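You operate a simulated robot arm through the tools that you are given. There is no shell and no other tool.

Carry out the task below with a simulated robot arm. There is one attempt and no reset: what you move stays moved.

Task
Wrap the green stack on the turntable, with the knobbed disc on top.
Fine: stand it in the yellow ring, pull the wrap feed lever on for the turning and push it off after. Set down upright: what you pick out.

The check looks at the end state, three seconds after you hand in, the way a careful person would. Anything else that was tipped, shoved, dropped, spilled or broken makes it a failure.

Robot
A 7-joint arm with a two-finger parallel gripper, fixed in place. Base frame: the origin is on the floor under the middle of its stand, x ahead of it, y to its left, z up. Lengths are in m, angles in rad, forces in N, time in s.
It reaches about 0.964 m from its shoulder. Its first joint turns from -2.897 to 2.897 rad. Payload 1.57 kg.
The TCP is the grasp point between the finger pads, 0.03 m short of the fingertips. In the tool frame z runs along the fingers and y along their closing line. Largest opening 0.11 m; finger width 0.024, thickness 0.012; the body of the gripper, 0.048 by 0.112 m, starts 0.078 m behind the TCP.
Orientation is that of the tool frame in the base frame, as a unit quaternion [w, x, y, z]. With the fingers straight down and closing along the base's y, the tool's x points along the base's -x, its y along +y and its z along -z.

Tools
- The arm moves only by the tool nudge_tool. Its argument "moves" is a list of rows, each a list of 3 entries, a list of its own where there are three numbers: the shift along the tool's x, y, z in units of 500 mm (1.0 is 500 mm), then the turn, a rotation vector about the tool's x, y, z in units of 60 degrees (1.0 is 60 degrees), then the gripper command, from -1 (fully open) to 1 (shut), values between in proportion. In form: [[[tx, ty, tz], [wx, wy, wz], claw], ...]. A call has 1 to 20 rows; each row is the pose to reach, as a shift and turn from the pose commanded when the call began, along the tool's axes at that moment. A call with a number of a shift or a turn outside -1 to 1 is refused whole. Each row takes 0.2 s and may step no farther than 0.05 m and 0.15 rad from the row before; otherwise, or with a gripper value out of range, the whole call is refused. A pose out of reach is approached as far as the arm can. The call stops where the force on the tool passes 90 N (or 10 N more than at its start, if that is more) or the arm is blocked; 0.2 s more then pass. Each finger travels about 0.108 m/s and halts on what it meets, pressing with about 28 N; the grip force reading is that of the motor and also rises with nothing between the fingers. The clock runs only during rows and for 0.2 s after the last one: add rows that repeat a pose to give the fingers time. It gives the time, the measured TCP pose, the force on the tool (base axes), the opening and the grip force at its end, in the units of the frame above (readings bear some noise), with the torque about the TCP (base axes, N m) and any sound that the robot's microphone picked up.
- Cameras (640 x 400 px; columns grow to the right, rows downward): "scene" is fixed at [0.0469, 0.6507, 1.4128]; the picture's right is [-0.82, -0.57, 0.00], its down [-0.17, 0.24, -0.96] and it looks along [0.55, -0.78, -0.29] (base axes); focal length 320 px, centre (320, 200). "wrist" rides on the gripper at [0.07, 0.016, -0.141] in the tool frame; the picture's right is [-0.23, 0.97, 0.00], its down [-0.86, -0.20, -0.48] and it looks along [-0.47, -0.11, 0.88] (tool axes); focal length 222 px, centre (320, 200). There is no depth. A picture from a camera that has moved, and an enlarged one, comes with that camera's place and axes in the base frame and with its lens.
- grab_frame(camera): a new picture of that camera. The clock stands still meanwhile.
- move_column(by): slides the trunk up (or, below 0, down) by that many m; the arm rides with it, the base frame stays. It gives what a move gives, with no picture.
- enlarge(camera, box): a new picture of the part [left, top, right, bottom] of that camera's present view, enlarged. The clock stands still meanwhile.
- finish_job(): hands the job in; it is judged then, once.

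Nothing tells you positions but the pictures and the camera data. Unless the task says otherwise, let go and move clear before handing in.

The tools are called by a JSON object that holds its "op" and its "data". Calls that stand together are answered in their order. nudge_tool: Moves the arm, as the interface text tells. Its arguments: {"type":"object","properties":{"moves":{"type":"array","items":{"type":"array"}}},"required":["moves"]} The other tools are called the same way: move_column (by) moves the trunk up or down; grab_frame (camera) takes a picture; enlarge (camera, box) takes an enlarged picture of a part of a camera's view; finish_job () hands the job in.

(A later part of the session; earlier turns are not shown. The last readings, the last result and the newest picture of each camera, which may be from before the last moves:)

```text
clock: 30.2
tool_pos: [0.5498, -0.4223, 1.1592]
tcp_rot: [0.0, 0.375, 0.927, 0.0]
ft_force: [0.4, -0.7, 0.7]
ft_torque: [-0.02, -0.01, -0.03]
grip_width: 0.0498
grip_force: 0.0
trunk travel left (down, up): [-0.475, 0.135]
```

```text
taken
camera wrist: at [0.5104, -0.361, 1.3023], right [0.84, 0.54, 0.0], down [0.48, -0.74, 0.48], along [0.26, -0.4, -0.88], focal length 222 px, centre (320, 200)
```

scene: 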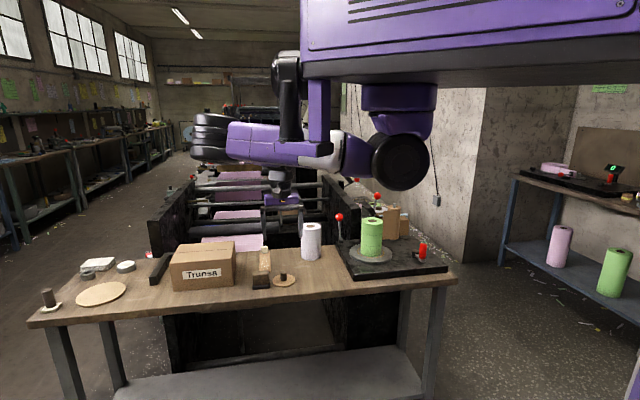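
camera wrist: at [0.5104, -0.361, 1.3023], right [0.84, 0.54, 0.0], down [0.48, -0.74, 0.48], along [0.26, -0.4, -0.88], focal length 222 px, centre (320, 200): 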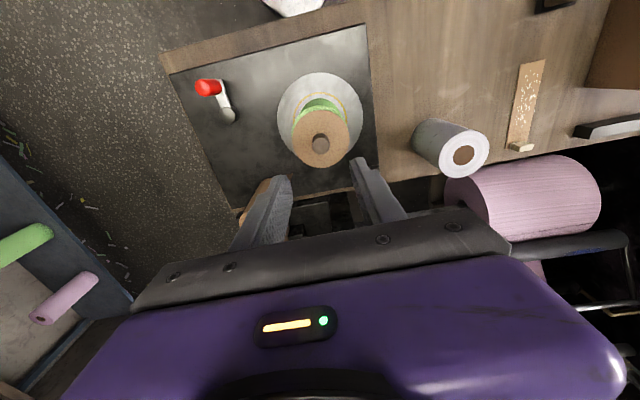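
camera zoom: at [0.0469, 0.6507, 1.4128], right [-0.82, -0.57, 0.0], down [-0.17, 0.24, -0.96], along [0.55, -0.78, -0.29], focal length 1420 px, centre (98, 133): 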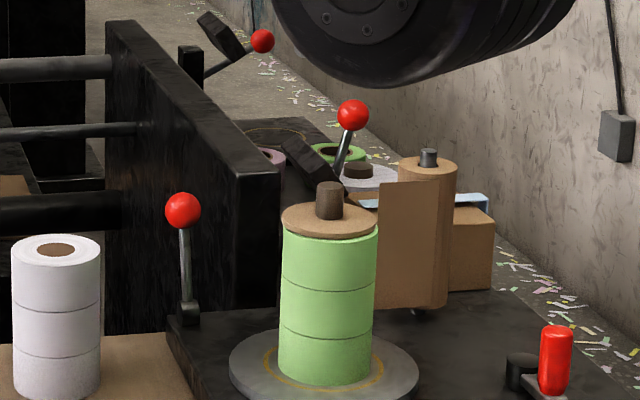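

The knobbed disc now sits squarely on the stack. Next I'll bring the wrist camera near the feed lever to study its hinge and surroundings.

{"op": "nudge_tool", "data": {"moves": [[[-0.06, 0.045, 0], [0, 0, 0], 0.09], [[-0.12, 0.09, 0], [0, 0, 0], 0.09], [[-0.18, 0.135, 0], [0, 0, 0], 0.09], [[-0.24, 0.18, 0], [0, 0, 0], 0.09], [[-0.24, 0.18, 0], [0, 0, 0], 0.09]]}}

{"op": "grab_frame", "data": {"camera": "wrist"}}

{"op": "enlarge", "data": {"camera": "wrist", "box": [220, 60, 420, 220]}}

{"op": "enlarge", "data": {"camera": "scene", "box": [320, 190, 380, 250]}}

```text
clock: 31.4
tool_pos: [0.6985, -0.4413, 1.1599]
tcp_rot: [0.0, 0.374, 0.927, 0.0]
ft_force: [0.0, 0.4, 0.7]
ft_torque: [0.05, -0.03, -0.05]
grip_width: 0.0502
grip_force: 0.2
trunk travel left (down, up): [-0.475, 0.135]
```

```text
taken
camera wrist: at [0.6594, -0.3801, 1.3022], right [0.84, 0.54, 0.0], down [0.48, -0.74, 0.48], along [0.26, -0.4, -0.88], focal length 222 px, centre (320, 200)
```

wrist: 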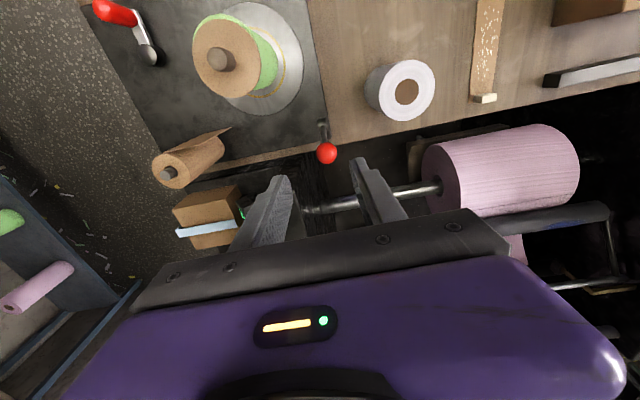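

```text
2.50 times, centred on (320, 140) of wrist
camera zoom: at [0.6594, -0.3801, 1.3022], right [0.84, 0.54, 0.0], down [0.48, -0.74, 0.48], along [0.26, -0.4, -0.88], focal length 555 px, centre (320, 350)
```

zoom: 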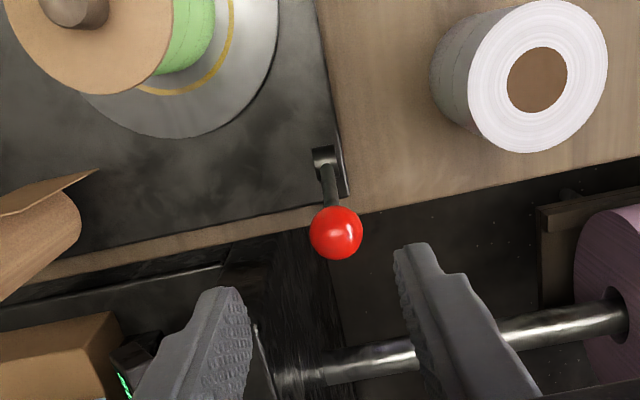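

```text
6.67 times, centred on (350, 220) of scene
camera zoom: at [0.0469, 0.6507, 1.4128], right [-0.82, -0.57, 0.0], down [-0.17, 0.24, -0.96], along [0.55, -0.78, -0.29], focal length 2130 px, centre (120, 67)
```

zoom: 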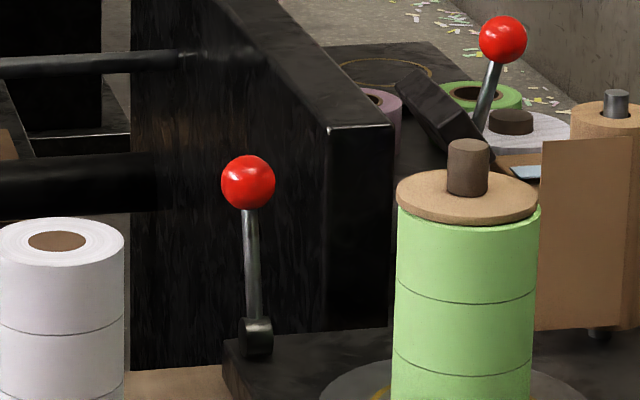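

I see the lever's hinge block at the plate's back corner with the ball leaning away from me over the back edge. I'll enlarge more to locate the black panel behind it.

{"op": "enlarge", "data": {"camera": "wrist", "box": [270, 110, 370, 210]}}

{"op": "enlarge", "data": {"camera": "scene", "box": [330, 200, 370, 240]}}

```text
4.00 times, centred on (320, 160) of wrist
camera zoom: at [0.6594, -0.3801, 1.3022], right [0.84, 0.54, 0.0], down [0.48, -0.74, 0.48], along [0.26, -0.4, -0.88], focal length 888 px, centre (320, 360)
```

zoom: 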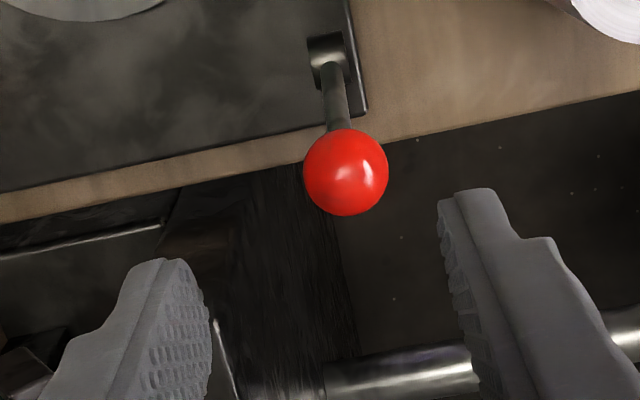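

```text
10.00 times, centred on (350, 220) of scene
camera zoom: at [0.0469, 0.6507, 1.4128], right [-0.82, -0.57, 0.0], down [-0.17, 0.24, -0.96], along [0.55, -0.78, -0.29], focal length 3195 px, centre (20, 0)
```

zoom: 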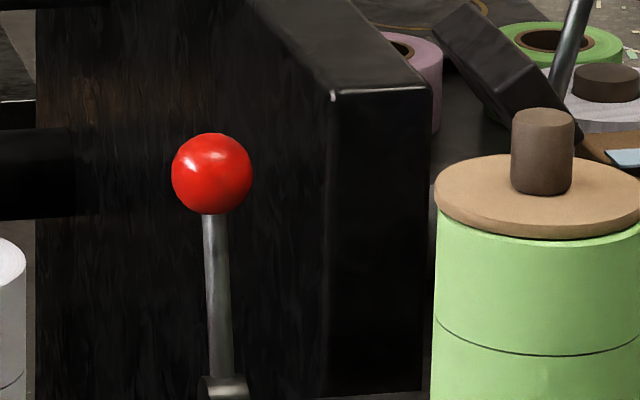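

The lever swings in the plane toward/away from me with its hinge axis along the bench; ball centre at about (0.728, -0.467, 0.938). I'll position above the ball with the fingers 6 cm open and verify before straddling it.

{"op": "nudge_tool", "data": {"moves": [[[-0.04, 0.002, 0.04], [0, 0, 0], -0.09], [[-0.0776, 0.004, 0.09], [0, 0, 0], -0.09], [[-0.0776, 0.004, 0.16], [0, 0, 0], -0.09], [[-0.0776, 0.004, 0.22], [0, 0, 0], -0.09], [[-0.0776, 0.004, 0.28], [0, 0, 0], -0.09], [[-0.0776, 0.004, 0.28], [0, 0, 0], -0.09]]}}

{"op": "grab_frame", "data": {"camera": "wrist"}}

{"op": "enlarge", "data": {"camera": "scene", "box": [300, 160, 420, 250]}}

```text
clock: 32.8
tool_pos: [0.7283, -0.4673, 1.0194]
tcp_rot: [0.0, 0.375, 0.927, 0.0]
ft_force: [0.3, -0.3, -0.7]
ft_torque: [0.02, -0.04, 0.0]
grip_width: 0.0597
grip_force: 0.0
trunk travel left (down, up): [-0.475, 0.135]
```

```text
taken
camera wrist: at [0.6891, -0.4066, 1.1617], right [0.84, 0.54, 0.0], down [0.48, -0.74, 0.48], along [0.26, -0.4, -0.88], focal length 222 px, centre (320, 200)
```

wrist: 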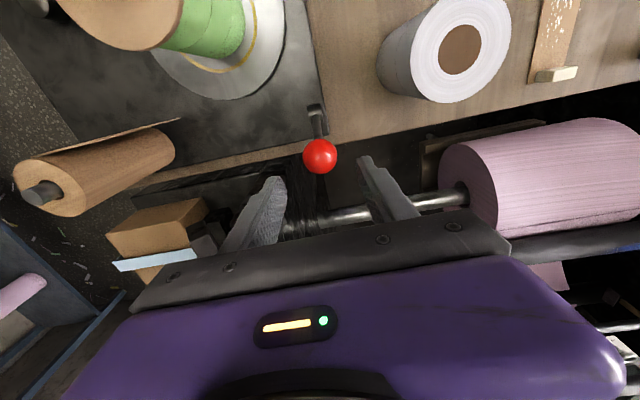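

```text
4.44 times, centred on (360, 205) of scene
camera zoom: at [0.0469, 0.6507, 1.4128], right [-0.82, -0.57, 0.0], down [-0.17, 0.24, -0.96], along [0.55, -0.78, -0.29], focal length 1420 px, centre (142, 178)
```

zoom: 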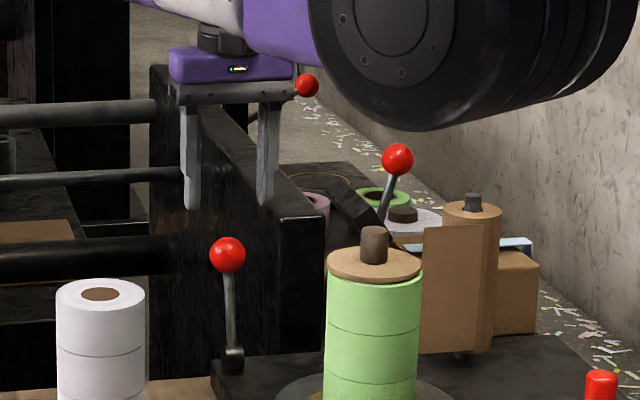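

The ball is right under the TCP. I'll descend to straddle it and close on it.

{"op": "nudge_tool", "data": {"moves": [[[0, 0, 0.05], [0, 0, 0], -0.09], [[0, 0, 0.1], [0, 0, 0], -0.09], [[0, 0, 0.14], [0, 0, 0], -0.09], [[0, 0, 0.163], [0, 0, 0], -0.09], [[0, 0, 0.163], [0, 0, 0], -0.09]]}}

{"op": "grab_frame", "data": {"camera": "wrist"}}

{"op": "enlarge", "data": {"camera": "scene", "box": [300, 160, 420, 250]}}

```text
clock: 34.0
tool_pos: [0.7278, -0.4666, 0.9381]
tcp_rot: [-0.001, 0.374, 0.927, 0.0]
ft_force: [0.5, 0.3, 0.3]
ft_torque: [0.02, -0.01, -0.01]
grip_width: 0.0598
grip_force: 0.1
trunk travel left (down, up): [-0.475, 0.135]
```

```text
taken
camera wrist: at [0.6881, -0.4063, 1.0799], right [0.84, 0.54, 0.0], down [0.48, -0.74, 0.48], along [0.26, -0.4, -0.88], focal length 222 px, centre (320, 200)
```

wrist: 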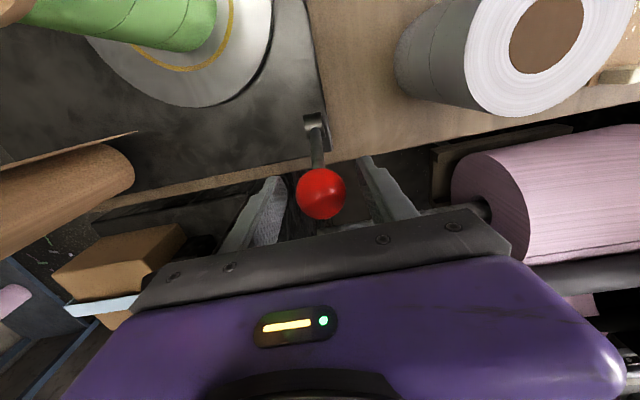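

```text
4.44 times, centred on (360, 205) of scene
camera zoom: at [0.0469, 0.6507, 1.4128], right [-0.82, -0.57, 0.0], down [-0.17, 0.24, -0.96], along [0.55, -0.78, -0.29], focal length 1420 px, centre (142, 178)
```

zoom: 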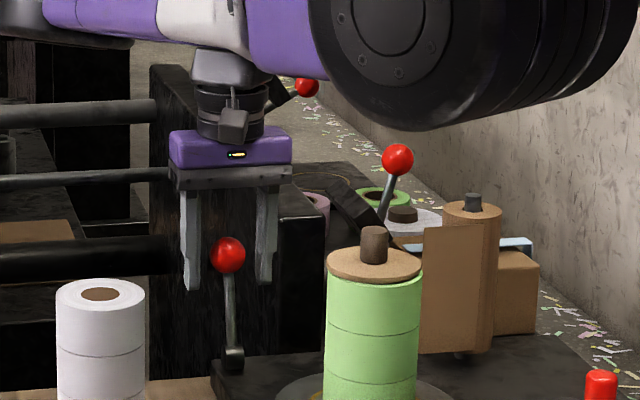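

The ball is exactly between the fingers. I'll close on it and start pulling toward me along its arc, watching the force.

{"op": "nudge_tool", "data": {"moves": [[[0, 0, 0], [0, 0, 0], 0.4], [[0, 0, 0], [0, 0, 0], 1], [[0, 0, 0], [0, 0, 0], 1], [[0.011, 0, -0.003], [0, 0, 0], 1], [[0.0218, 0, -0.0058], [0, 0, 0], 1], [[0.033, 0, -0.0075], [0, 0, 0], 1], [[0.0434, 0, -0.0092], [0, 0, 0], 1], [[0.0434, 0, -0.0092], [0, 0, 0], 1]]}}

{"op": "enlarge", "data": {"camera": "scene", "box": [300, 160, 420, 250]}}

```text
clock: 35.8
tool_pos: [0.7129, -0.4536, 0.9433]
tcp_rot: [0.001, 0.374, 0.928, 0.0]
ft_force: [14.1, -7.3, 1.0]
ft_torque: [-0.76, -0.79, 0.07]
grip_width: 0.0357
grip_force: 42.7
trunk travel left (down, up): [-0.475, 0.135]
```

```text
4.44 times, centred on (360, 205) of scene
camera zoom: at [0.0469, 0.6507, 1.4128], right [-0.82, -0.57, 0.0], down [-0.17, 0.24, -0.96], along [0.55, -0.78, -0.29], focal length 1420 px, centre (142, 178)
```

zoom: 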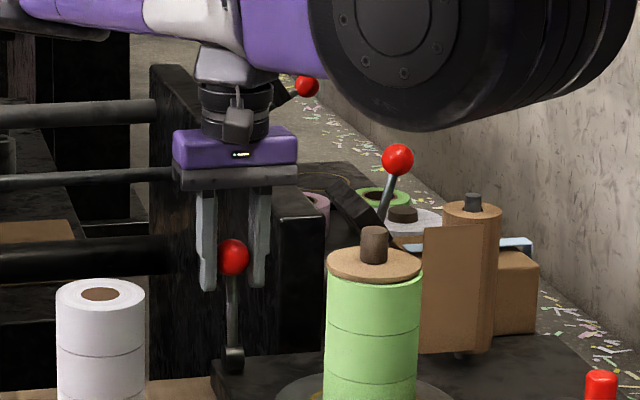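

The lever is moving with about 16 N resistance. I'll continue pulling along the arc.

{"op": "nudge_tool", "data": {"moves": [[[0.011, 0, -0.001], [0, 0, 0], 1], [[0.022, 0, -0.0014], [0, 0, 0], 1], [[0.033, 0, -0.001], [0, 0, 0], 1], [[0.044, 0, 0], [0, 0, 0], 1], [[0.044, 0, 0], [0, 0, 0], 1]]}}

{"op": "enlarge", "data": {"camera": "scene", "box": [300, 160, 420, 250]}}

{"op": "grab_frame", "data": {"camera": "wrist"}}

```text
clock: 37.0
tool_pos: [0.6974, -0.436, 0.9446]
tcp_rot: [0.001, 0.374, 0.928, 0.001]
ft_force: [18.7, 2.4, 11.0]
ft_torque: [-0.77, -0.84, 0.16]
grip_width: 0.0356
grip_force: 42.4
trunk travel left (down, up): [-0.475, 0.135]
```

```text
4.44 times, centred on (360, 205) of scene
camera zoom: at [0.0469, 0.6507, 1.4128], right [-0.82, -0.57, 0.0], down [-0.17, 0.24, -0.96], along [0.55, -0.78, -0.29], focal length 1420 px, centre (142, 178)
```

zoom: 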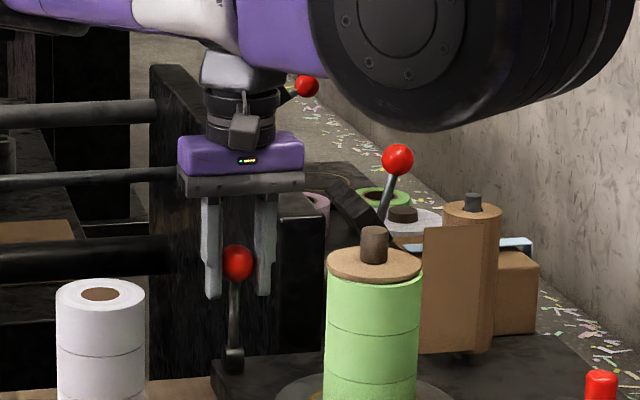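

```text
taken
camera wrist: at [0.6582, -0.3758, 1.086], right [0.84, 0.54, 0.0], down [0.48, -0.74, 0.48], along [0.26, -0.4, -0.88], focal length 222 px, centre (320, 200)
```

wrist: 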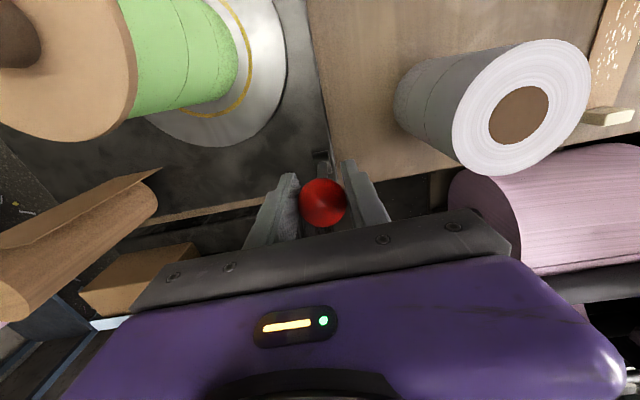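

It's past vertical and still moving smoothly. I'll keep pulling, correcting slightly for the sideways load.

{"op": "nudge_tool", "data": {"moves": [[[0.011, 0.001, 0.0015], [0, 0, 0], 1], [[0.0216, 0.002, 0.0034], [0, 0, 0], 1], [[0.033, 0.003, 0.006], [0, 0, 0], 1], [[0.0434, 0.003, 0.0092], [0, 0, 0], 1], [[0.0434, 0.003, 0.0092], [0, 0, 0], 1]]}}

{"op": "enlarge", "data": {"camera": "scene", "box": [300, 160, 420, 250]}}

{"op": "grab_frame", "data": {"camera": "wrist"}}

```text
clock: 38.2
tool_pos: [0.6828, -0.4217, 0.9392]
tcp_rot: [0.0, 0.375, 0.927, 0.001]
ft_force: [13.6, -3.8, 3.1]
ft_torque: [-0.82, -0.8, 0.08]
grip_width: 0.0358
grip_force: 42.8
trunk travel left (down, up): [-0.475, 0.135]
```

```text
4.44 times, centred on (360, 205) of scene
camera zoom: at [0.0469, 0.6507, 1.4128], right [-0.82, -0.57, 0.0], down [-0.17, 0.24, -0.96], along [0.55, -0.78, -0.29], focal length 1420 px, centre (142, 178)
```

zoom: 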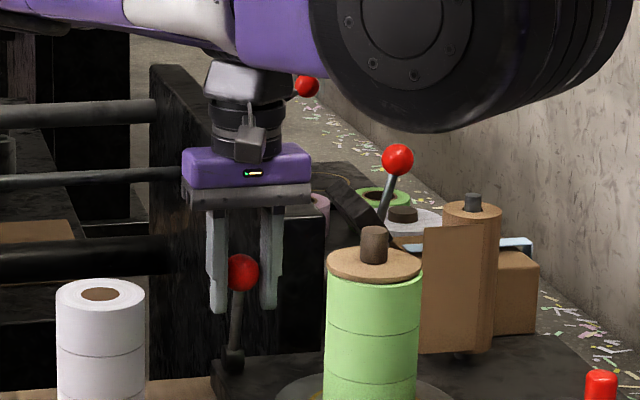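

```text
taken
camera wrist: at [0.6428, -0.3598, 1.0808], right [0.84, 0.54, 0.0], down [0.48, -0.74, 0.48], along [0.26, -0.4, -0.88], focal length 222 px, centre (320, 200)
```

wrist: 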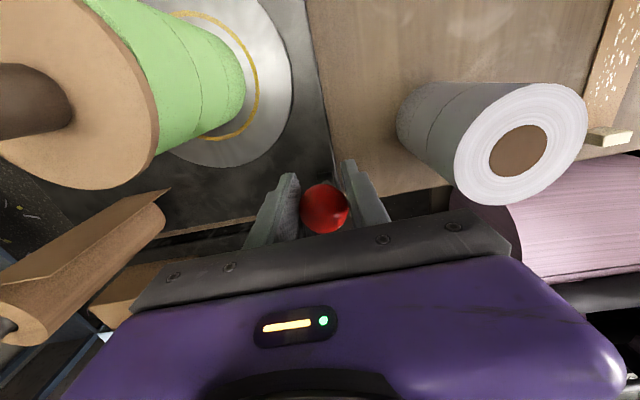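

Still moving with steady drag and no stop yet. I'll continue in small steps, watching for a rise in force or a sound.

{"op": "nudge_tool", "data": {"moves": [[[0.011, 0.0, 0.002], [0, 0, 0], 1], [[0.022, 0.0, 0.005], [0, 0, 0], 1], [[0.022, 0.0, 0.005], [0, 0, 0], 1]]}}

{"op": "enlarge", "data": {"camera": "scene", "box": [300, 160, 420, 250]}}

```text
clock: 39.0
tool_pos: [0.674, -0.4135, 0.9339]
tcp_rot: [-0.003, 0.375, 0.927, 0.0]
ft_force: [10.8, -2.1, -1.1]
ft_torque: [-0.55, -0.66, 0.04]
grip_width: 0.0359
grip_force: 42.7
trunk travel left (down, up): [-0.475, 0.135]
```

```text
4.44 times, centred on (360, 205) of scene
camera zoom: at [0.0469, 0.6507, 1.4128], right [-0.82, -0.57, 0.0], down [-0.17, 0.24, -0.96], along [0.55, -0.78, -0.29], focal length 1420 px, centre (142, 178)
```

zoom: 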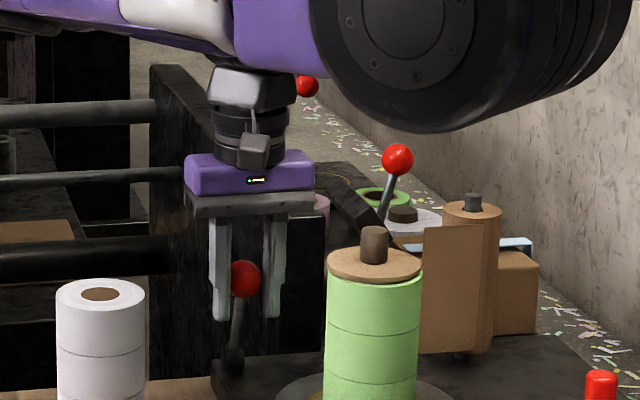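

No stop yet and drag is constant; I continue pulling a bit further along the arc.

{"op": "nudge_tool", "data": {"moves": [[[0.01, 0.0, 0.004], [0, 0, 0], 1], [[0.02, 0.0, 0.009], [0, 0, 0], 1], [[0.02, 0.0, 0.009], [0, 0, 0], 1]]}}

{"op": "grab_frame", "data": {"camera": "wrist"}}

{"op": "enlarge", "data": {"camera": "scene", "box": [300, 160, 420, 250]}}

```text
clock: 39.8
tool_pos: [0.6655, -0.4044, 0.9316]
tcp_rot: [-0.001, 0.374, 0.927, -0.001]
ft_force: [0.8, 1.7, 10.1]
ft_torque: [-0.6, -0.55, 0.09]
grip_width: 0.0347
grip_force: 41.4
trunk travel left (down, up): [-0.475, 0.135]
```

```text
taken
camera wrist: at [0.627, -0.3441, 1.0731], right [0.84, 0.54, 0.0], down [0.48, -0.74, 0.48], along [0.26, -0.4, -0.88], focal length 222 px, centre (320, 200)
```

wrist: 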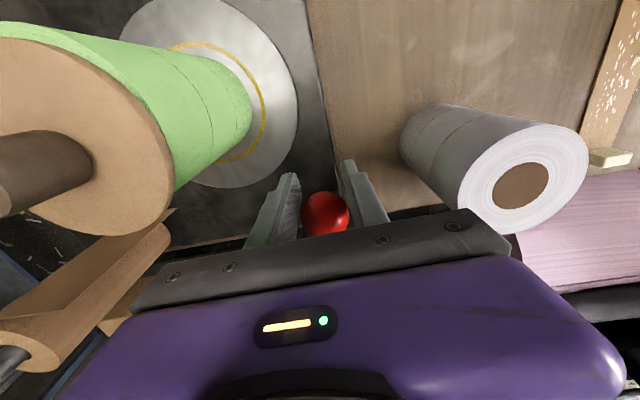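

```text
4.44 times, centred on (360, 205) of scene
camera zoom: at [0.0469, 0.6507, 1.4128], right [-0.82, -0.57, 0.0], down [-0.17, 0.24, -0.96], along [0.55, -0.78, -0.29], focal length 1420 px, centre (142, 178)
```

zoom: 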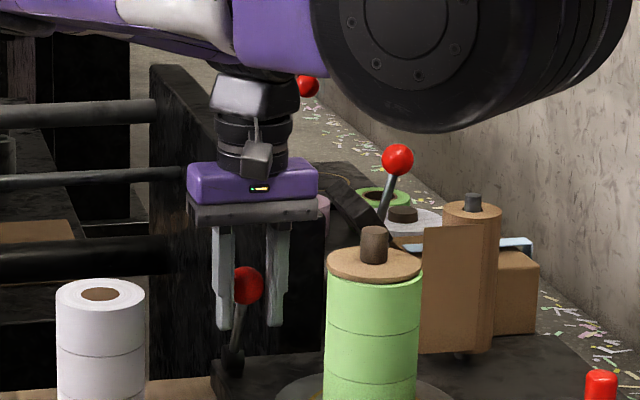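

The ball has been sliding back in the pads (about 14 mm), so the lever is less far along than the hand. I'll open and see where the lever stays.

{"op": "nudge_tool", "data": {"moves": [[[0, 0, 0], [0, 0, 0], 0.2], [[0, 0, 0], [0, 0, 0], -0.09], [[0, 0, 0], [0, 0, 0], -0.09], [[0, 0, 0], [0, 0, 0], -0.09]]}}

{"op": "grab_frame", "data": {"camera": "wrist"}}

{"op": "enlarge", "data": {"camera": "scene", "box": [320, 190, 380, 250]}}

```text
clock: 40.8
tool_pos: [0.6673, -0.4051, 0.9306]
tcp_rot: [0.0, 0.375, 0.927, 0.0]
ft_force: [0.4, 0.6, -0.9]
ft_torque: [0.02, 0.01, 0.02]
grip_width: 0.0602
grip_force: 0.1
trunk travel left (down, up): [-0.475, 0.135]
```

```text
taken
camera wrist: at [0.6277, -0.3444, 1.0725], right [0.84, 0.54, 0.0], down [0.48, -0.74, 0.48], along [0.26, -0.4, -0.88], focal length 222 px, centre (320, 200)
```

wrist: 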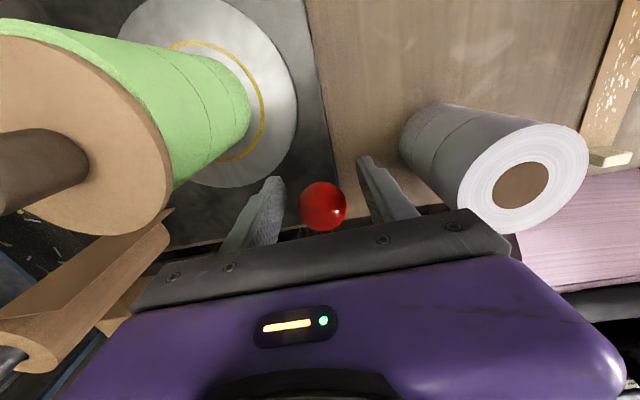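

```text
6.67 times, centred on (350, 220) of scene
camera zoom: at [0.0469, 0.6507, 1.4128], right [-0.82, -0.57, 0.0], down [-0.17, 0.24, -0.96], along [0.55, -0.78, -0.29], focal length 2130 px, centre (120, 67)
```

zoom: 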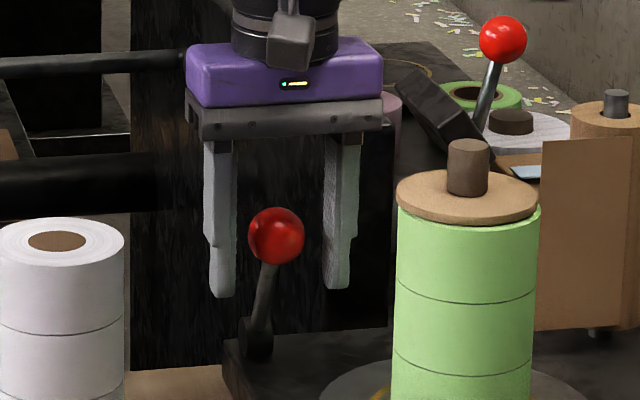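

The lever stayed leaning toward me, so it isn't sprung back, but I can't be sure it's at its end stop. I'll go behind the ball with closed fingers and push it toward me until it stops.

{"op": "nudge_tool", "data": {"moves": [[[0, 0, -0.06], [0, 0, 0], -0.09], [[0, 0, -0.13], [0, 0, 0], -0.09], [[0, 0, -0.19], [0, 0, 0], -0.09], [[-0.06, 0, -0.19], [0, 0, 0], 0.5], [[-0.118, 0, -0.19], [0, 0, 0], 1], [[-0.118, 0, -0.19], [0, 0, 0], 1], [[-0.118, 0, -0.14], [0, 0, 0], 1], [[-0.118, 0, -0.08], [0, 0, 0], 1], [[-0.118, 0, -0.03], [0, 0, 0], 1], [[-0.118, 0, -0.03], [0, 0, 0], 1]]}}

{"op": "grab_frame", "data": {"camera": "wrist"}}

{"op": "enlarge", "data": {"camera": "scene", "box": [320, 190, 380, 250]}}

```text
clock: 43.0
tool_pos: [0.7087, -0.4469, 0.9464]
tcp_rot: [0.0, 0.375, 0.927, 0.0]
ft_force: [0.4, 0.2, 0.3]
ft_torque: [0.02, 0.01, 0.02]
grip_width: 0.0
grip_force: 21.3
trunk travel left (down, up): [-0.475, 0.135]
```

```text
taken
camera wrist: at [0.6698, -0.3855, 1.0885], right [0.84, 0.54, 0.0], down [0.48, -0.74, 0.48], along [0.26, -0.4, -0.88], focal length 222 px, centre (320, 200)
```

wrist: 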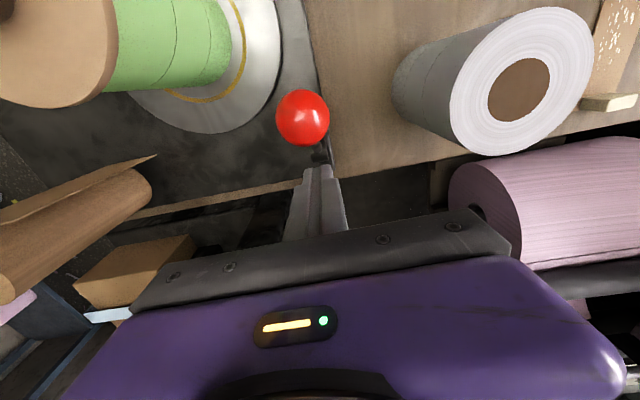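

```text
6.67 times, centred on (350, 220) of scene
camera zoom: at [0.0469, 0.6507, 1.4128], right [-0.82, -0.57, 0.0], down [-0.17, 0.24, -0.96], along [0.55, -0.78, -0.29], focal length 2130 px, centre (120, 67)
```

zoom: 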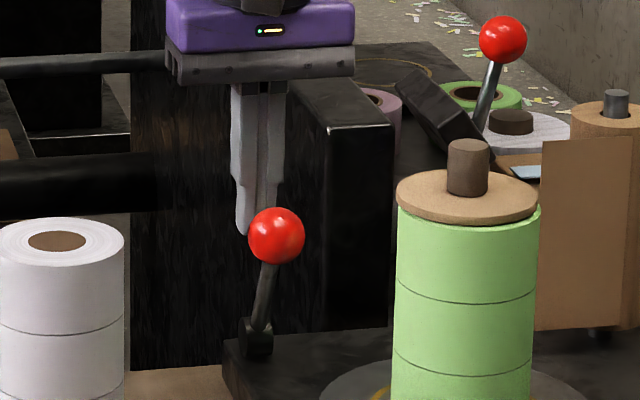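

The closed fingers are right behind the ball at its height. I'll push toward me in small steps until the force rises.

{"op": "nudge_tool", "data": {"moves": [[[0.014, 0, 0], [0, 0, 0], 1], [[0.024, 0, 0], [0, 0, 0], 1], [[0.03, 0, 0], [0, 0, 0], 1], [[0.036, 0, 0.0], [0, 0, 0], 1], [[0.042, 0, 0.002], [0, 0, 0], 1], [[0.042, 0, 0.002], [0, 0, 0], 1]]}}

{"op": "enlarge", "data": {"camera": "scene", "box": [320, 190, 380, 250]}}

```text
clock: 44.4
tool_pos: [0.6946, -0.4327, 0.9448]
tcp_rot: [0.0, 0.375, 0.927, 0.0]
ft_force: [1.3, -1.6, -0.1]
ft_torque: [0.02, 0.03, -0.01]
grip_width: 0.0
grip_force: 21.3
trunk travel left (down, up): [-0.475, 0.135]
```

```text
6.67 times, centred on (350, 220) of scene
camera zoom: at [0.0469, 0.6507, 1.4128], right [-0.82, -0.57, 0.0], down [-0.17, 0.24, -0.96], along [0.55, -0.78, -0.29], focal length 2130 px, centre (120, 67)
```

zoom: 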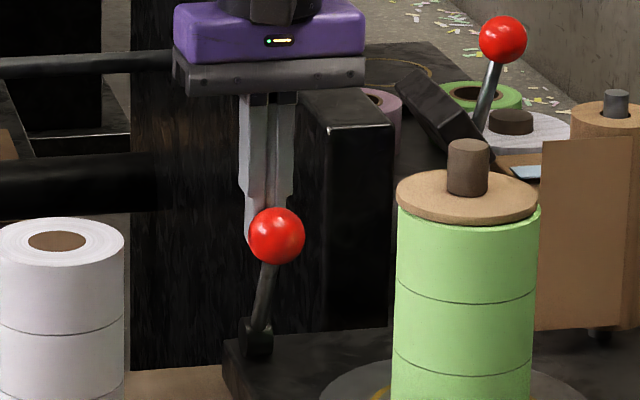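

No contact yet. I'll continue in 3 mm steps.

{"op": "nudge_tool", "data": {"moves": [[[0.006, 0, 0], [0, 0, 0], 1], [[0.012, 0, 0], [0, 0, 0], 1], [[0.018, 0, 0.0], [0, 0, 0], 1], [[0.018, 0, 0.0], [0, 0, 0], 1]]}}

{"op": "enlarge", "data": {"camera": "scene", "box": [320, 190, 380, 250]}}

{"op": "grab_frame", "data": {"camera": "wrist"}}

```text
clock: 45.4
tool_pos: [0.6939, -0.434, 0.945]
tcp_rot: [0.009, 0.374, 0.927, -0.006]
ft_force: [48.0, -61.2, -16.1]
ft_torque: [-0.39, -1.22, 0.13]
grip_width: 0.0
grip_force: 21.6
trunk travel left (down, up): [-0.475, 0.135]
```

```text
6.67 times, centred on (350, 220) of scene
camera zoom: at [0.0469, 0.6507, 1.4128], right [-0.82, -0.57, 0.0], down [-0.17, 0.24, -0.96], along [0.55, -0.78, -0.29], focal length 2130 px, centre (120, 67)
```

zoom: 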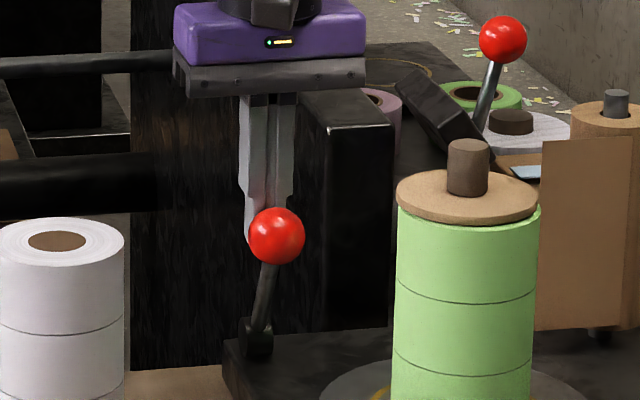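

```text
taken
camera wrist: at [0.6531, -0.3694, 1.0866], right [0.84, 0.54, 0.0], down [0.47, -0.73, 0.5], along [0.27, -0.42, -0.87], focal length 222 px, centre (320, 200)
```

wrist: 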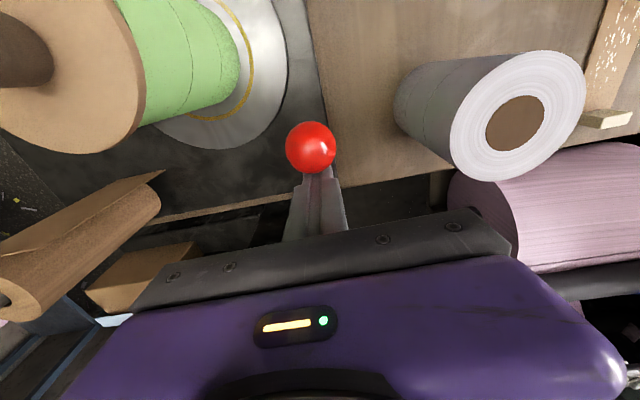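

The force jumped to about 78 N with no ball movement, so the lever is on its end stop: on. I'll back off, rise, and look at the machine and display.

{"op": "nudge_tool", "data": {"moves": [[[-0.03, 0, 0], [0, 0, 0], 1], [[-0.06, 0, 0], [0, 0, 0], 1], [[-0.06, 0, -0.08], [0, 0, 0], 1], [[-0.06, 0, -0.16], [0, 0, 0], 1], [[-0.06, 0, -0.25], [0, 0, 0], 1], [[-0.06, 0, -0.34], [0, 0, 0], 1], [[-0.06, 0, -0.42], [0, 0, 0], 1], [[-0.06, 0, -0.42], [0, 0, 0], 1]]}}

{"op": "grab_frame", "data": {"camera": "wrist"}}

{"op": "enlarge", "data": {"camera": "scene", "box": [310, 180, 450, 285]}}

```text
clock: 47.2
tool_pos: [0.7097, -0.4498, 1.1542]
tcp_rot: [-0.001, 0.375, 0.927, -0.001]
ft_force: [-0.5, -0.9, 0.5]
ft_torque: [-0.01, -0.03, 0.01]
grip_width: 0.0001
grip_force: 21.0
trunk travel left (down, up): [-0.475, 0.135]
```

```text
taken
camera wrist: at [0.6707, -0.3887, 1.2973], right [0.84, 0.54, 0.0], down [0.48, -0.74, 0.48], along [0.26, -0.4, -0.88], focal length 222 px, centre (320, 200)
```

wrist: 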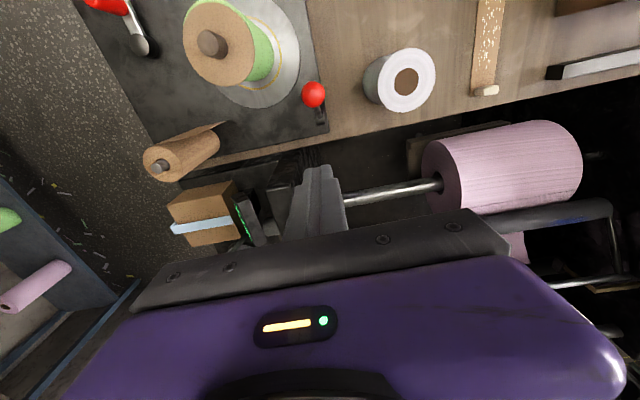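

```text
3.81 times, centred on (380, 232) of scene
camera zoom: at [0.0469, 0.6507, 1.4128], right [-0.82, -0.57, 0.0], down [-0.17, 0.24, -0.96], along [0.55, -0.78, -0.29], focal length 1217 px, centre (91, 76)
```

zoom: 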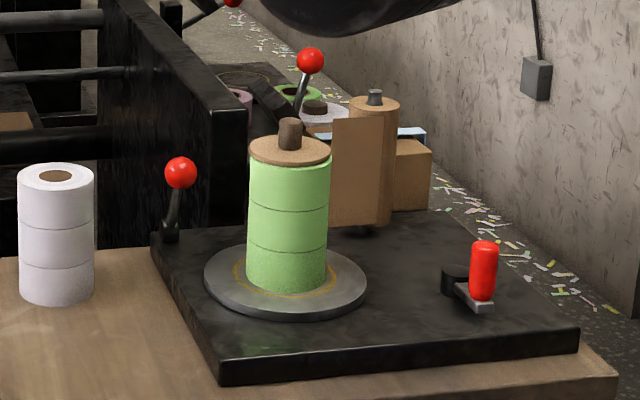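

The lever leans toward me now. Let me read the display, then go to the crank.

{"op": "enlarge", "data": {"camera": "wrist", "box": [180, 150, 300, 260]}}

{"op": "enlarge", "data": {"camera": "scene", "box": [410, 230, 450, 270]}}

```text
3.64 times, centred on (240, 205) of wrist
camera zoom: at [0.6707, -0.3887, 1.2973], right [0.84, 0.54, 0.0], down [0.48, -0.74, 0.48], along [0.26, -0.4, -0.88], focal length 808 px, centre (611, 182)
```

zoom: 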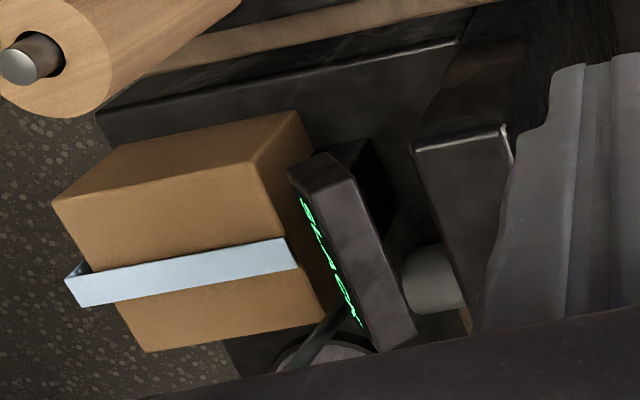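

```text
10.00 times, centred on (430, 250) of scene
camera zoom: at [0.0469, 0.6507, 1.4128], right [-0.82, -0.57, 0.0], down [-0.17, 0.24, -0.96], along [0.55, -0.78, -0.29], focal length 3195 px, centre (-780, -300)
```

zoom: 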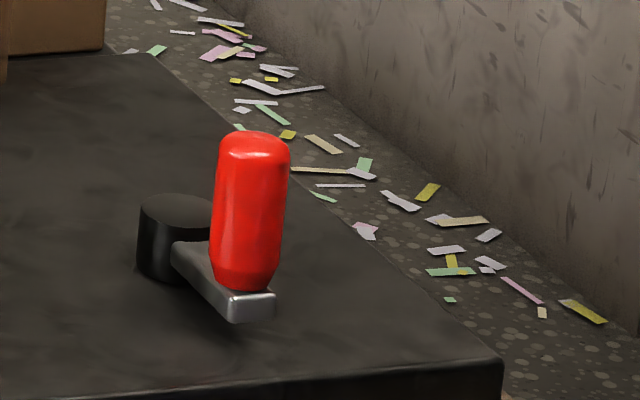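

The crank handle is a vertical red cylinder about 2.8 cm wide and 6 cm tall on a short arm. I'll move above it and look down.

{"op": "nudge_tool", "data": {"moves": [[[0.06, -0.0635, 0], [0, 0, 0], 1], [[0.12, -0.127, 0], [0, 0, 0], 1], [[0.18, -0.19, 0], [0, 0, 0], 1], [[0.24, -0.254, 0], [0, 0, 0], 0.5], [[0.3, -0.3175, 0], [0, 0, 0], -0.09], [[0.36, -0.381, 0], [0, 0, 0], -0.09], [[0.42, -0.4445, 0.04], [0, 0, 0], -0.09], [[0.482, -0.508, 0.08], [0, 0, 0], -0.09], [[0.482, -0.508, 0.1], [0, 0, 0], -0.09], [[0.482, -0.508, 0.1], [0, 0, 0], -0.09]]}}

{"op": "grab_frame", "data": {"camera": "wrist"}}

{"op": "enlarge", "data": {"camera": "wrist", "box": [220, 60, 420, 220]}}

{"op": "grab_frame", "data": {"camera": "scene"}}

```text
clock: 49.4
tool_pos: [0.3597, -0.4624, 1.1042]
tcp_rot: [0.0, 0.374, 0.927, 0.0]
ft_force: [-1.4, 0.2, 0.4]
ft_torque: [-0.02, -0.01, 0.01]
grip_width: 0.0599
grip_force: 0.0
trunk travel left (down, up): [-0.475, 0.135]
```

```text
taken
camera wrist: at [0.3199, -0.4012, 1.2461], right [0.84, 0.54, 0.0], down [0.48, -0.74, 0.48], along [0.26, -0.4, -0.88], focal length 222 px, centre (320, 200)
```

wrist: 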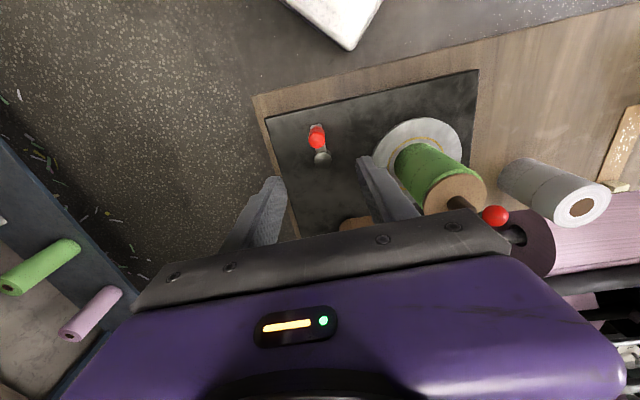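

```text
2.50 times, centred on (320, 140) of wrist
camera zoom: at [0.3199, -0.4012, 1.2461], right [0.84, 0.54, 0.0], down [0.48, -0.74, 0.48], along [0.26, -0.4, -0.88], focal length 555 px, centre (320, 350)
```

zoom: 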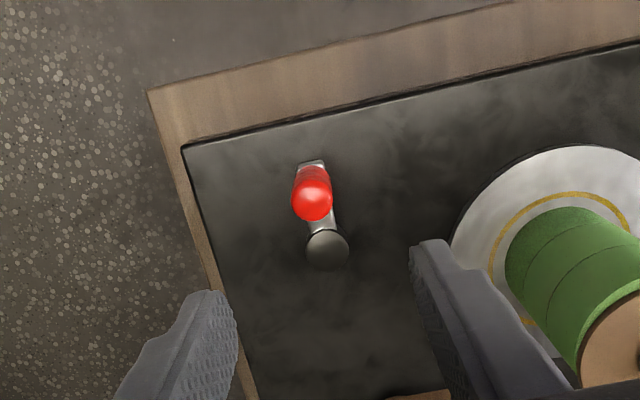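

```text
taken
```

scene: 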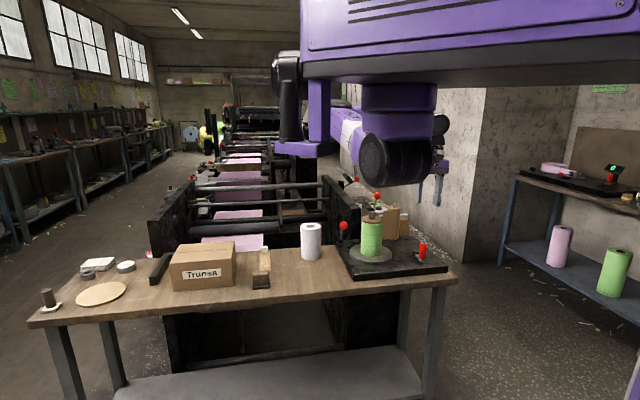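

The handle is at about (0.361, -0.476), the hub at about (0.396, -0.507), crank radius about 4.7 cm. I'll centre above the handle and come down closer to verify.

{"op": "nudge_tool", "data": {"moves": [[[-0.0204, -0.0172, 0.05], [0, 0, 0], 0.09], [[-0.0204, -0.0172, 0.12], [0, 0, 0], 0.09], [[-0.0204, -0.0172, 0.2], [0, 0, 0], 0.09], [[-0.0204, -0.0172, 0.27], [0, 0, 0], 0.09], [[-0.0204, -0.0172, 0.31], [0, 0, 0], 0.09], [[-0.0204, -0.0172, 0.31], [0, 0, 0], 0.09]]}}

{"op": "grab_frame", "data": {"camera": "wrist"}}

{"op": "enlarge", "data": {"camera": "scene", "box": [370, 200, 470, 280]}}

```text
clock: 50.8
tool_pos: [0.3609, -0.475, 0.9498]
tcp_rot: [0.001, 0.375, 0.927, -0.001]
ft_force: [-0.6, -0.3, 0.4]
ft_torque: [0.01, 0.01, -0.02]
grip_width: 0.0503
grip_force: 0.0
trunk travel left (down, up): [-0.475, 0.135]
```

```text
taken
camera wrist: at [0.3212, -0.4143, 1.0924], right [0.84, 0.54, 0.0], down [0.48, -0.74, 0.48], along [0.26, -0.4, -0.88], focal length 222 px, centre (320, 200)
```

wrist: 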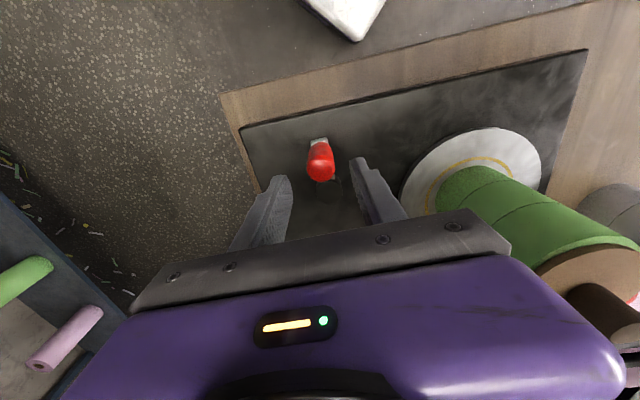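

```text
5.00 times, centred on (420, 240) of scene
camera zoom: at [0.0469, 0.6507, 1.4128], right [-0.82, -0.57, 0.0], down [-0.17, 0.24, -0.96], along [0.55, -0.78, -0.29], focal length 1598 px, centre (-180, 0)
```

zoom: 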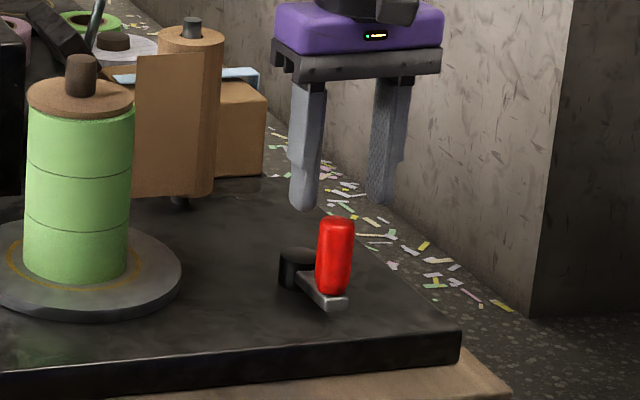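

The handle is directly under the TCP. I'll descend around it and grip it.

{"op": "nudge_tool", "data": {"moves": [[[0, 0, 0.05], [0, 0, 0], 0.09], [[0, 0, 0.09], [0, 0, 0], 0.09], [[0, 0, 0.122], [0, 0, 0], 0.09], [[0, 0, 0.122], [0, 0, 0], 0.09], [[0, 0, 0.122], [0, 0, 0], 0.5], [[0, 0, 0.122], [0, 0, 0], 1], [[0, 0, 0.122], [0, 0, 0], 1]]}}

{"op": "grab_frame", "data": {"camera": "wrist"}}

{"op": "enlarge", "data": {"camera": "scene", "box": [370, 200, 470, 280]}}

```text
clock: 52.4
tool_pos: [0.3614, -0.4762, 0.8896]
tcp_rot: [-0.001, 0.375, 0.927, 0.001]
ft_force: [1.0, 1.9, -4.0]
ft_torque: [-0.79, 0.24, 0.02]
grip_width: 0.0253
grip_force: 37.2
trunk travel left (down, up): [-0.475, 0.135]
```

```text
taken
camera wrist: at [0.3211, -0.4154, 1.0323], right [0.84, 0.54, 0.0], down [0.48, -0.74, 0.48], along [0.26, -0.4, -0.88], focal length 222 px, centre (320, 200)
```

wrist: 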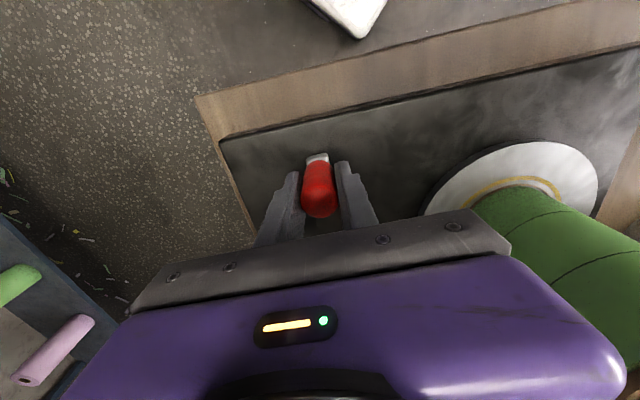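

```text
5.00 times, centred on (420, 240) of scene
camera zoom: at [0.0469, 0.6507, 1.4128], right [-0.82, -0.57, 0.0], down [-0.17, 0.24, -0.96], along [0.55, -0.78, -0.29], focal length 1598 px, centre (-180, 0)
```

zoom: 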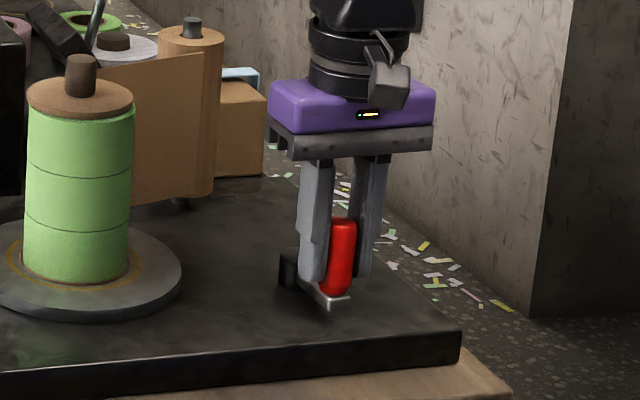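

The handle is gripped at 2.5 cm. The paper strip looks changed in the scene view, so I'll look closer before turning.

{"op": "enlarge", "data": {"camera": "scene", "box": [330, 190, 450, 280]}}

```text
4.44 times, centred on (390, 235) of scene
camera zoom: at [0.0469, 0.6507, 1.4128], right [-0.82, -0.57, 0.0], down [-0.17, 0.24, -0.96], along [0.55, -0.78, -0.29], focal length 1420 px, centre (9, 44)
```

zoom: 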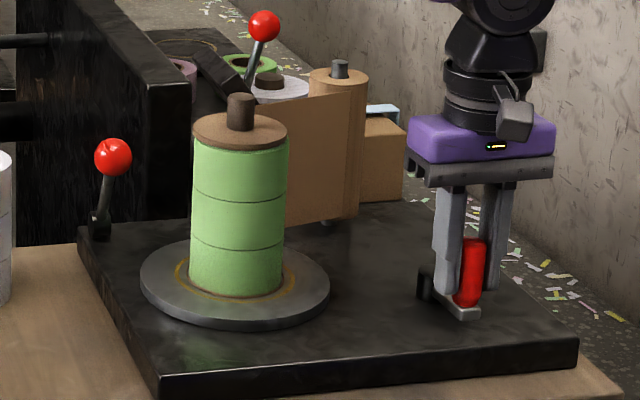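

With feed on, the paper web has reached the stack. I'll now turn the crank counter-clockwise (seen from above, which draws the paper onto the stack's far side), starting with a 60° arc to check forces.

{"op": "nudge_tool", "data": {"moves": [[[-0.0014, -0.0161, 0], [0, 0, 0], 1], [[-0.0056, -0.0317, 0], [0, 0, 0], 1], [[-0.0124, -0.0463, 0], [0, 0, 0], 1], [[-0.0217, -0.0595, 0], [0, 0, 0], 1], [[-0.0331, -0.0709, 0], [0, 0, 0], 1], [[-0.0463, -0.0802, 0], [0, 0, 0], 1], [[-0.0463, -0.0802, 0], [0, 0, 0], 1]]}}

{"op": "enlarge", "data": {"camera": "scene", "box": [330, 190, 450, 280]}}

{"op": "grab_frame", "data": {"camera": "wrist"}}

```text
clock: 54.0
tool_pos: [0.3476, -0.5207, 0.8901]
tcp_rot: [-0.002, 0.376, 0.927, -0.001]
ft_force: [-17.6, -3.4, 2.5]
ft_torque: [0.82, -0.36, 0.04]
grip_width: 0.0253
grip_force: 36.7
trunk travel left (down, up): [-0.475, 0.135]
```

```text
4.44 times, centred on (390, 235) of scene
camera zoom: at [0.0469, 0.6507, 1.4128], right [-0.82, -0.57, 0.0], down [-0.17, 0.24, -0.96], along [0.55, -0.78, -0.29], focal length 1420 px, centre (9, 44)
```

zoom: 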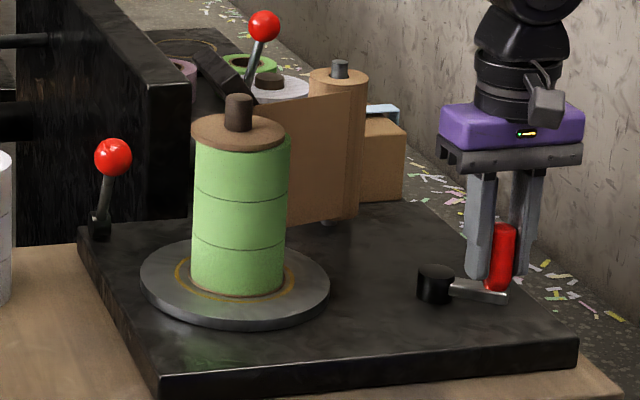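

```text
taken
camera wrist: at [0.3092, -0.459, 1.0324], right [0.84, 0.54, 0.0], down [0.48, -0.74, 0.48], along [0.26, -0.4, -0.88], focal length 222 px, centre (320, 200)
```

wrist: 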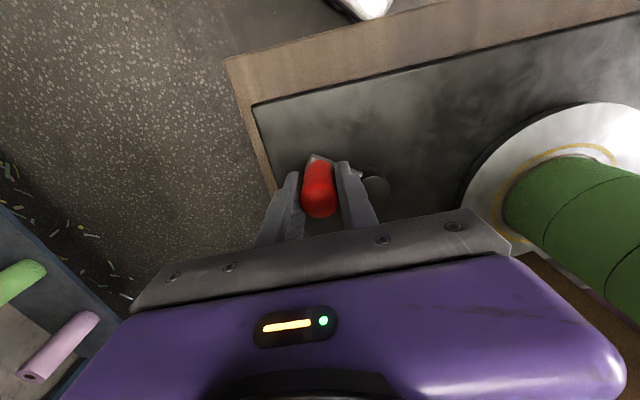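

The crank follows smoothly and the table has turned with it. I'll continue the circle with a slightly refined centre.

{"op": "nudge_tool", "data": {"moves": [[[-0.0153, -0.0155, 0], [0, 0, 0], 1], [[-0.028, -0.0195, 0], [0, 0, 0], 1], [[-0.0402, -0.0215, 0], [0, 0, 0], 1], [[-0.053, -0.0215, 0], [0, 0, 0], 1], [[-0.0657, -0.0207, 0], [0, 0, 0], 1], [[-0.078, -0.0175, 0], [0, 0, 0], 1], [[-0.0902, -0.0135, 0], [0, 0, 0], 1], [[-0.0902, -0.0135, 0], [0, 0, 0], 1]]}}

{"op": "enlarge", "data": {"camera": "scene", "box": [330, 190, 450, 280]}}

{"op": "grab_frame", "data": {"camera": "wrist"}}

```text
clock: 55.8
tool_pos: [0.3767, -0.5561, 0.89]
tcp_rot: [0.0, 0.375, 0.927, 0.0]
ft_force: [-3.1, -7.5, 2.5]
ft_torque: [0.54, -0.64, 0.0]
grip_width: 0.0254
grip_force: 36.7
trunk travel left (down, up): [-0.475, 0.135]
```

```text
4.44 times, centred on (390, 235) of scene
camera zoom: at [0.0469, 0.6507, 1.4128], right [-0.82, -0.57, 0.0], down [-0.17, 0.24, -0.96], along [0.55, -0.78, -0.29], focal length 1420 px, centre (9, 44)
```

zoom: 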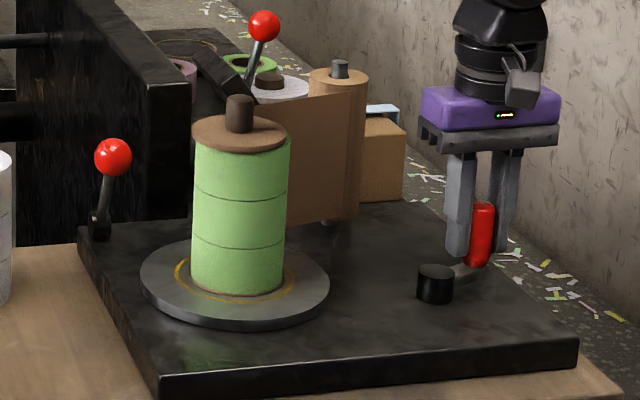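

```text
taken
camera wrist: at [0.3378, -0.4952, 1.0323], right [0.84, 0.54, 0.0], down [0.48, -0.74, 0.48], along [0.26, -0.4, -0.88], focal length 222 px, centre (320, 200)
```

wrist: 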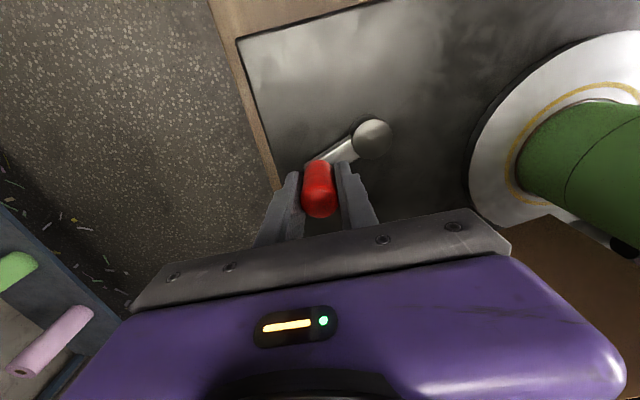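

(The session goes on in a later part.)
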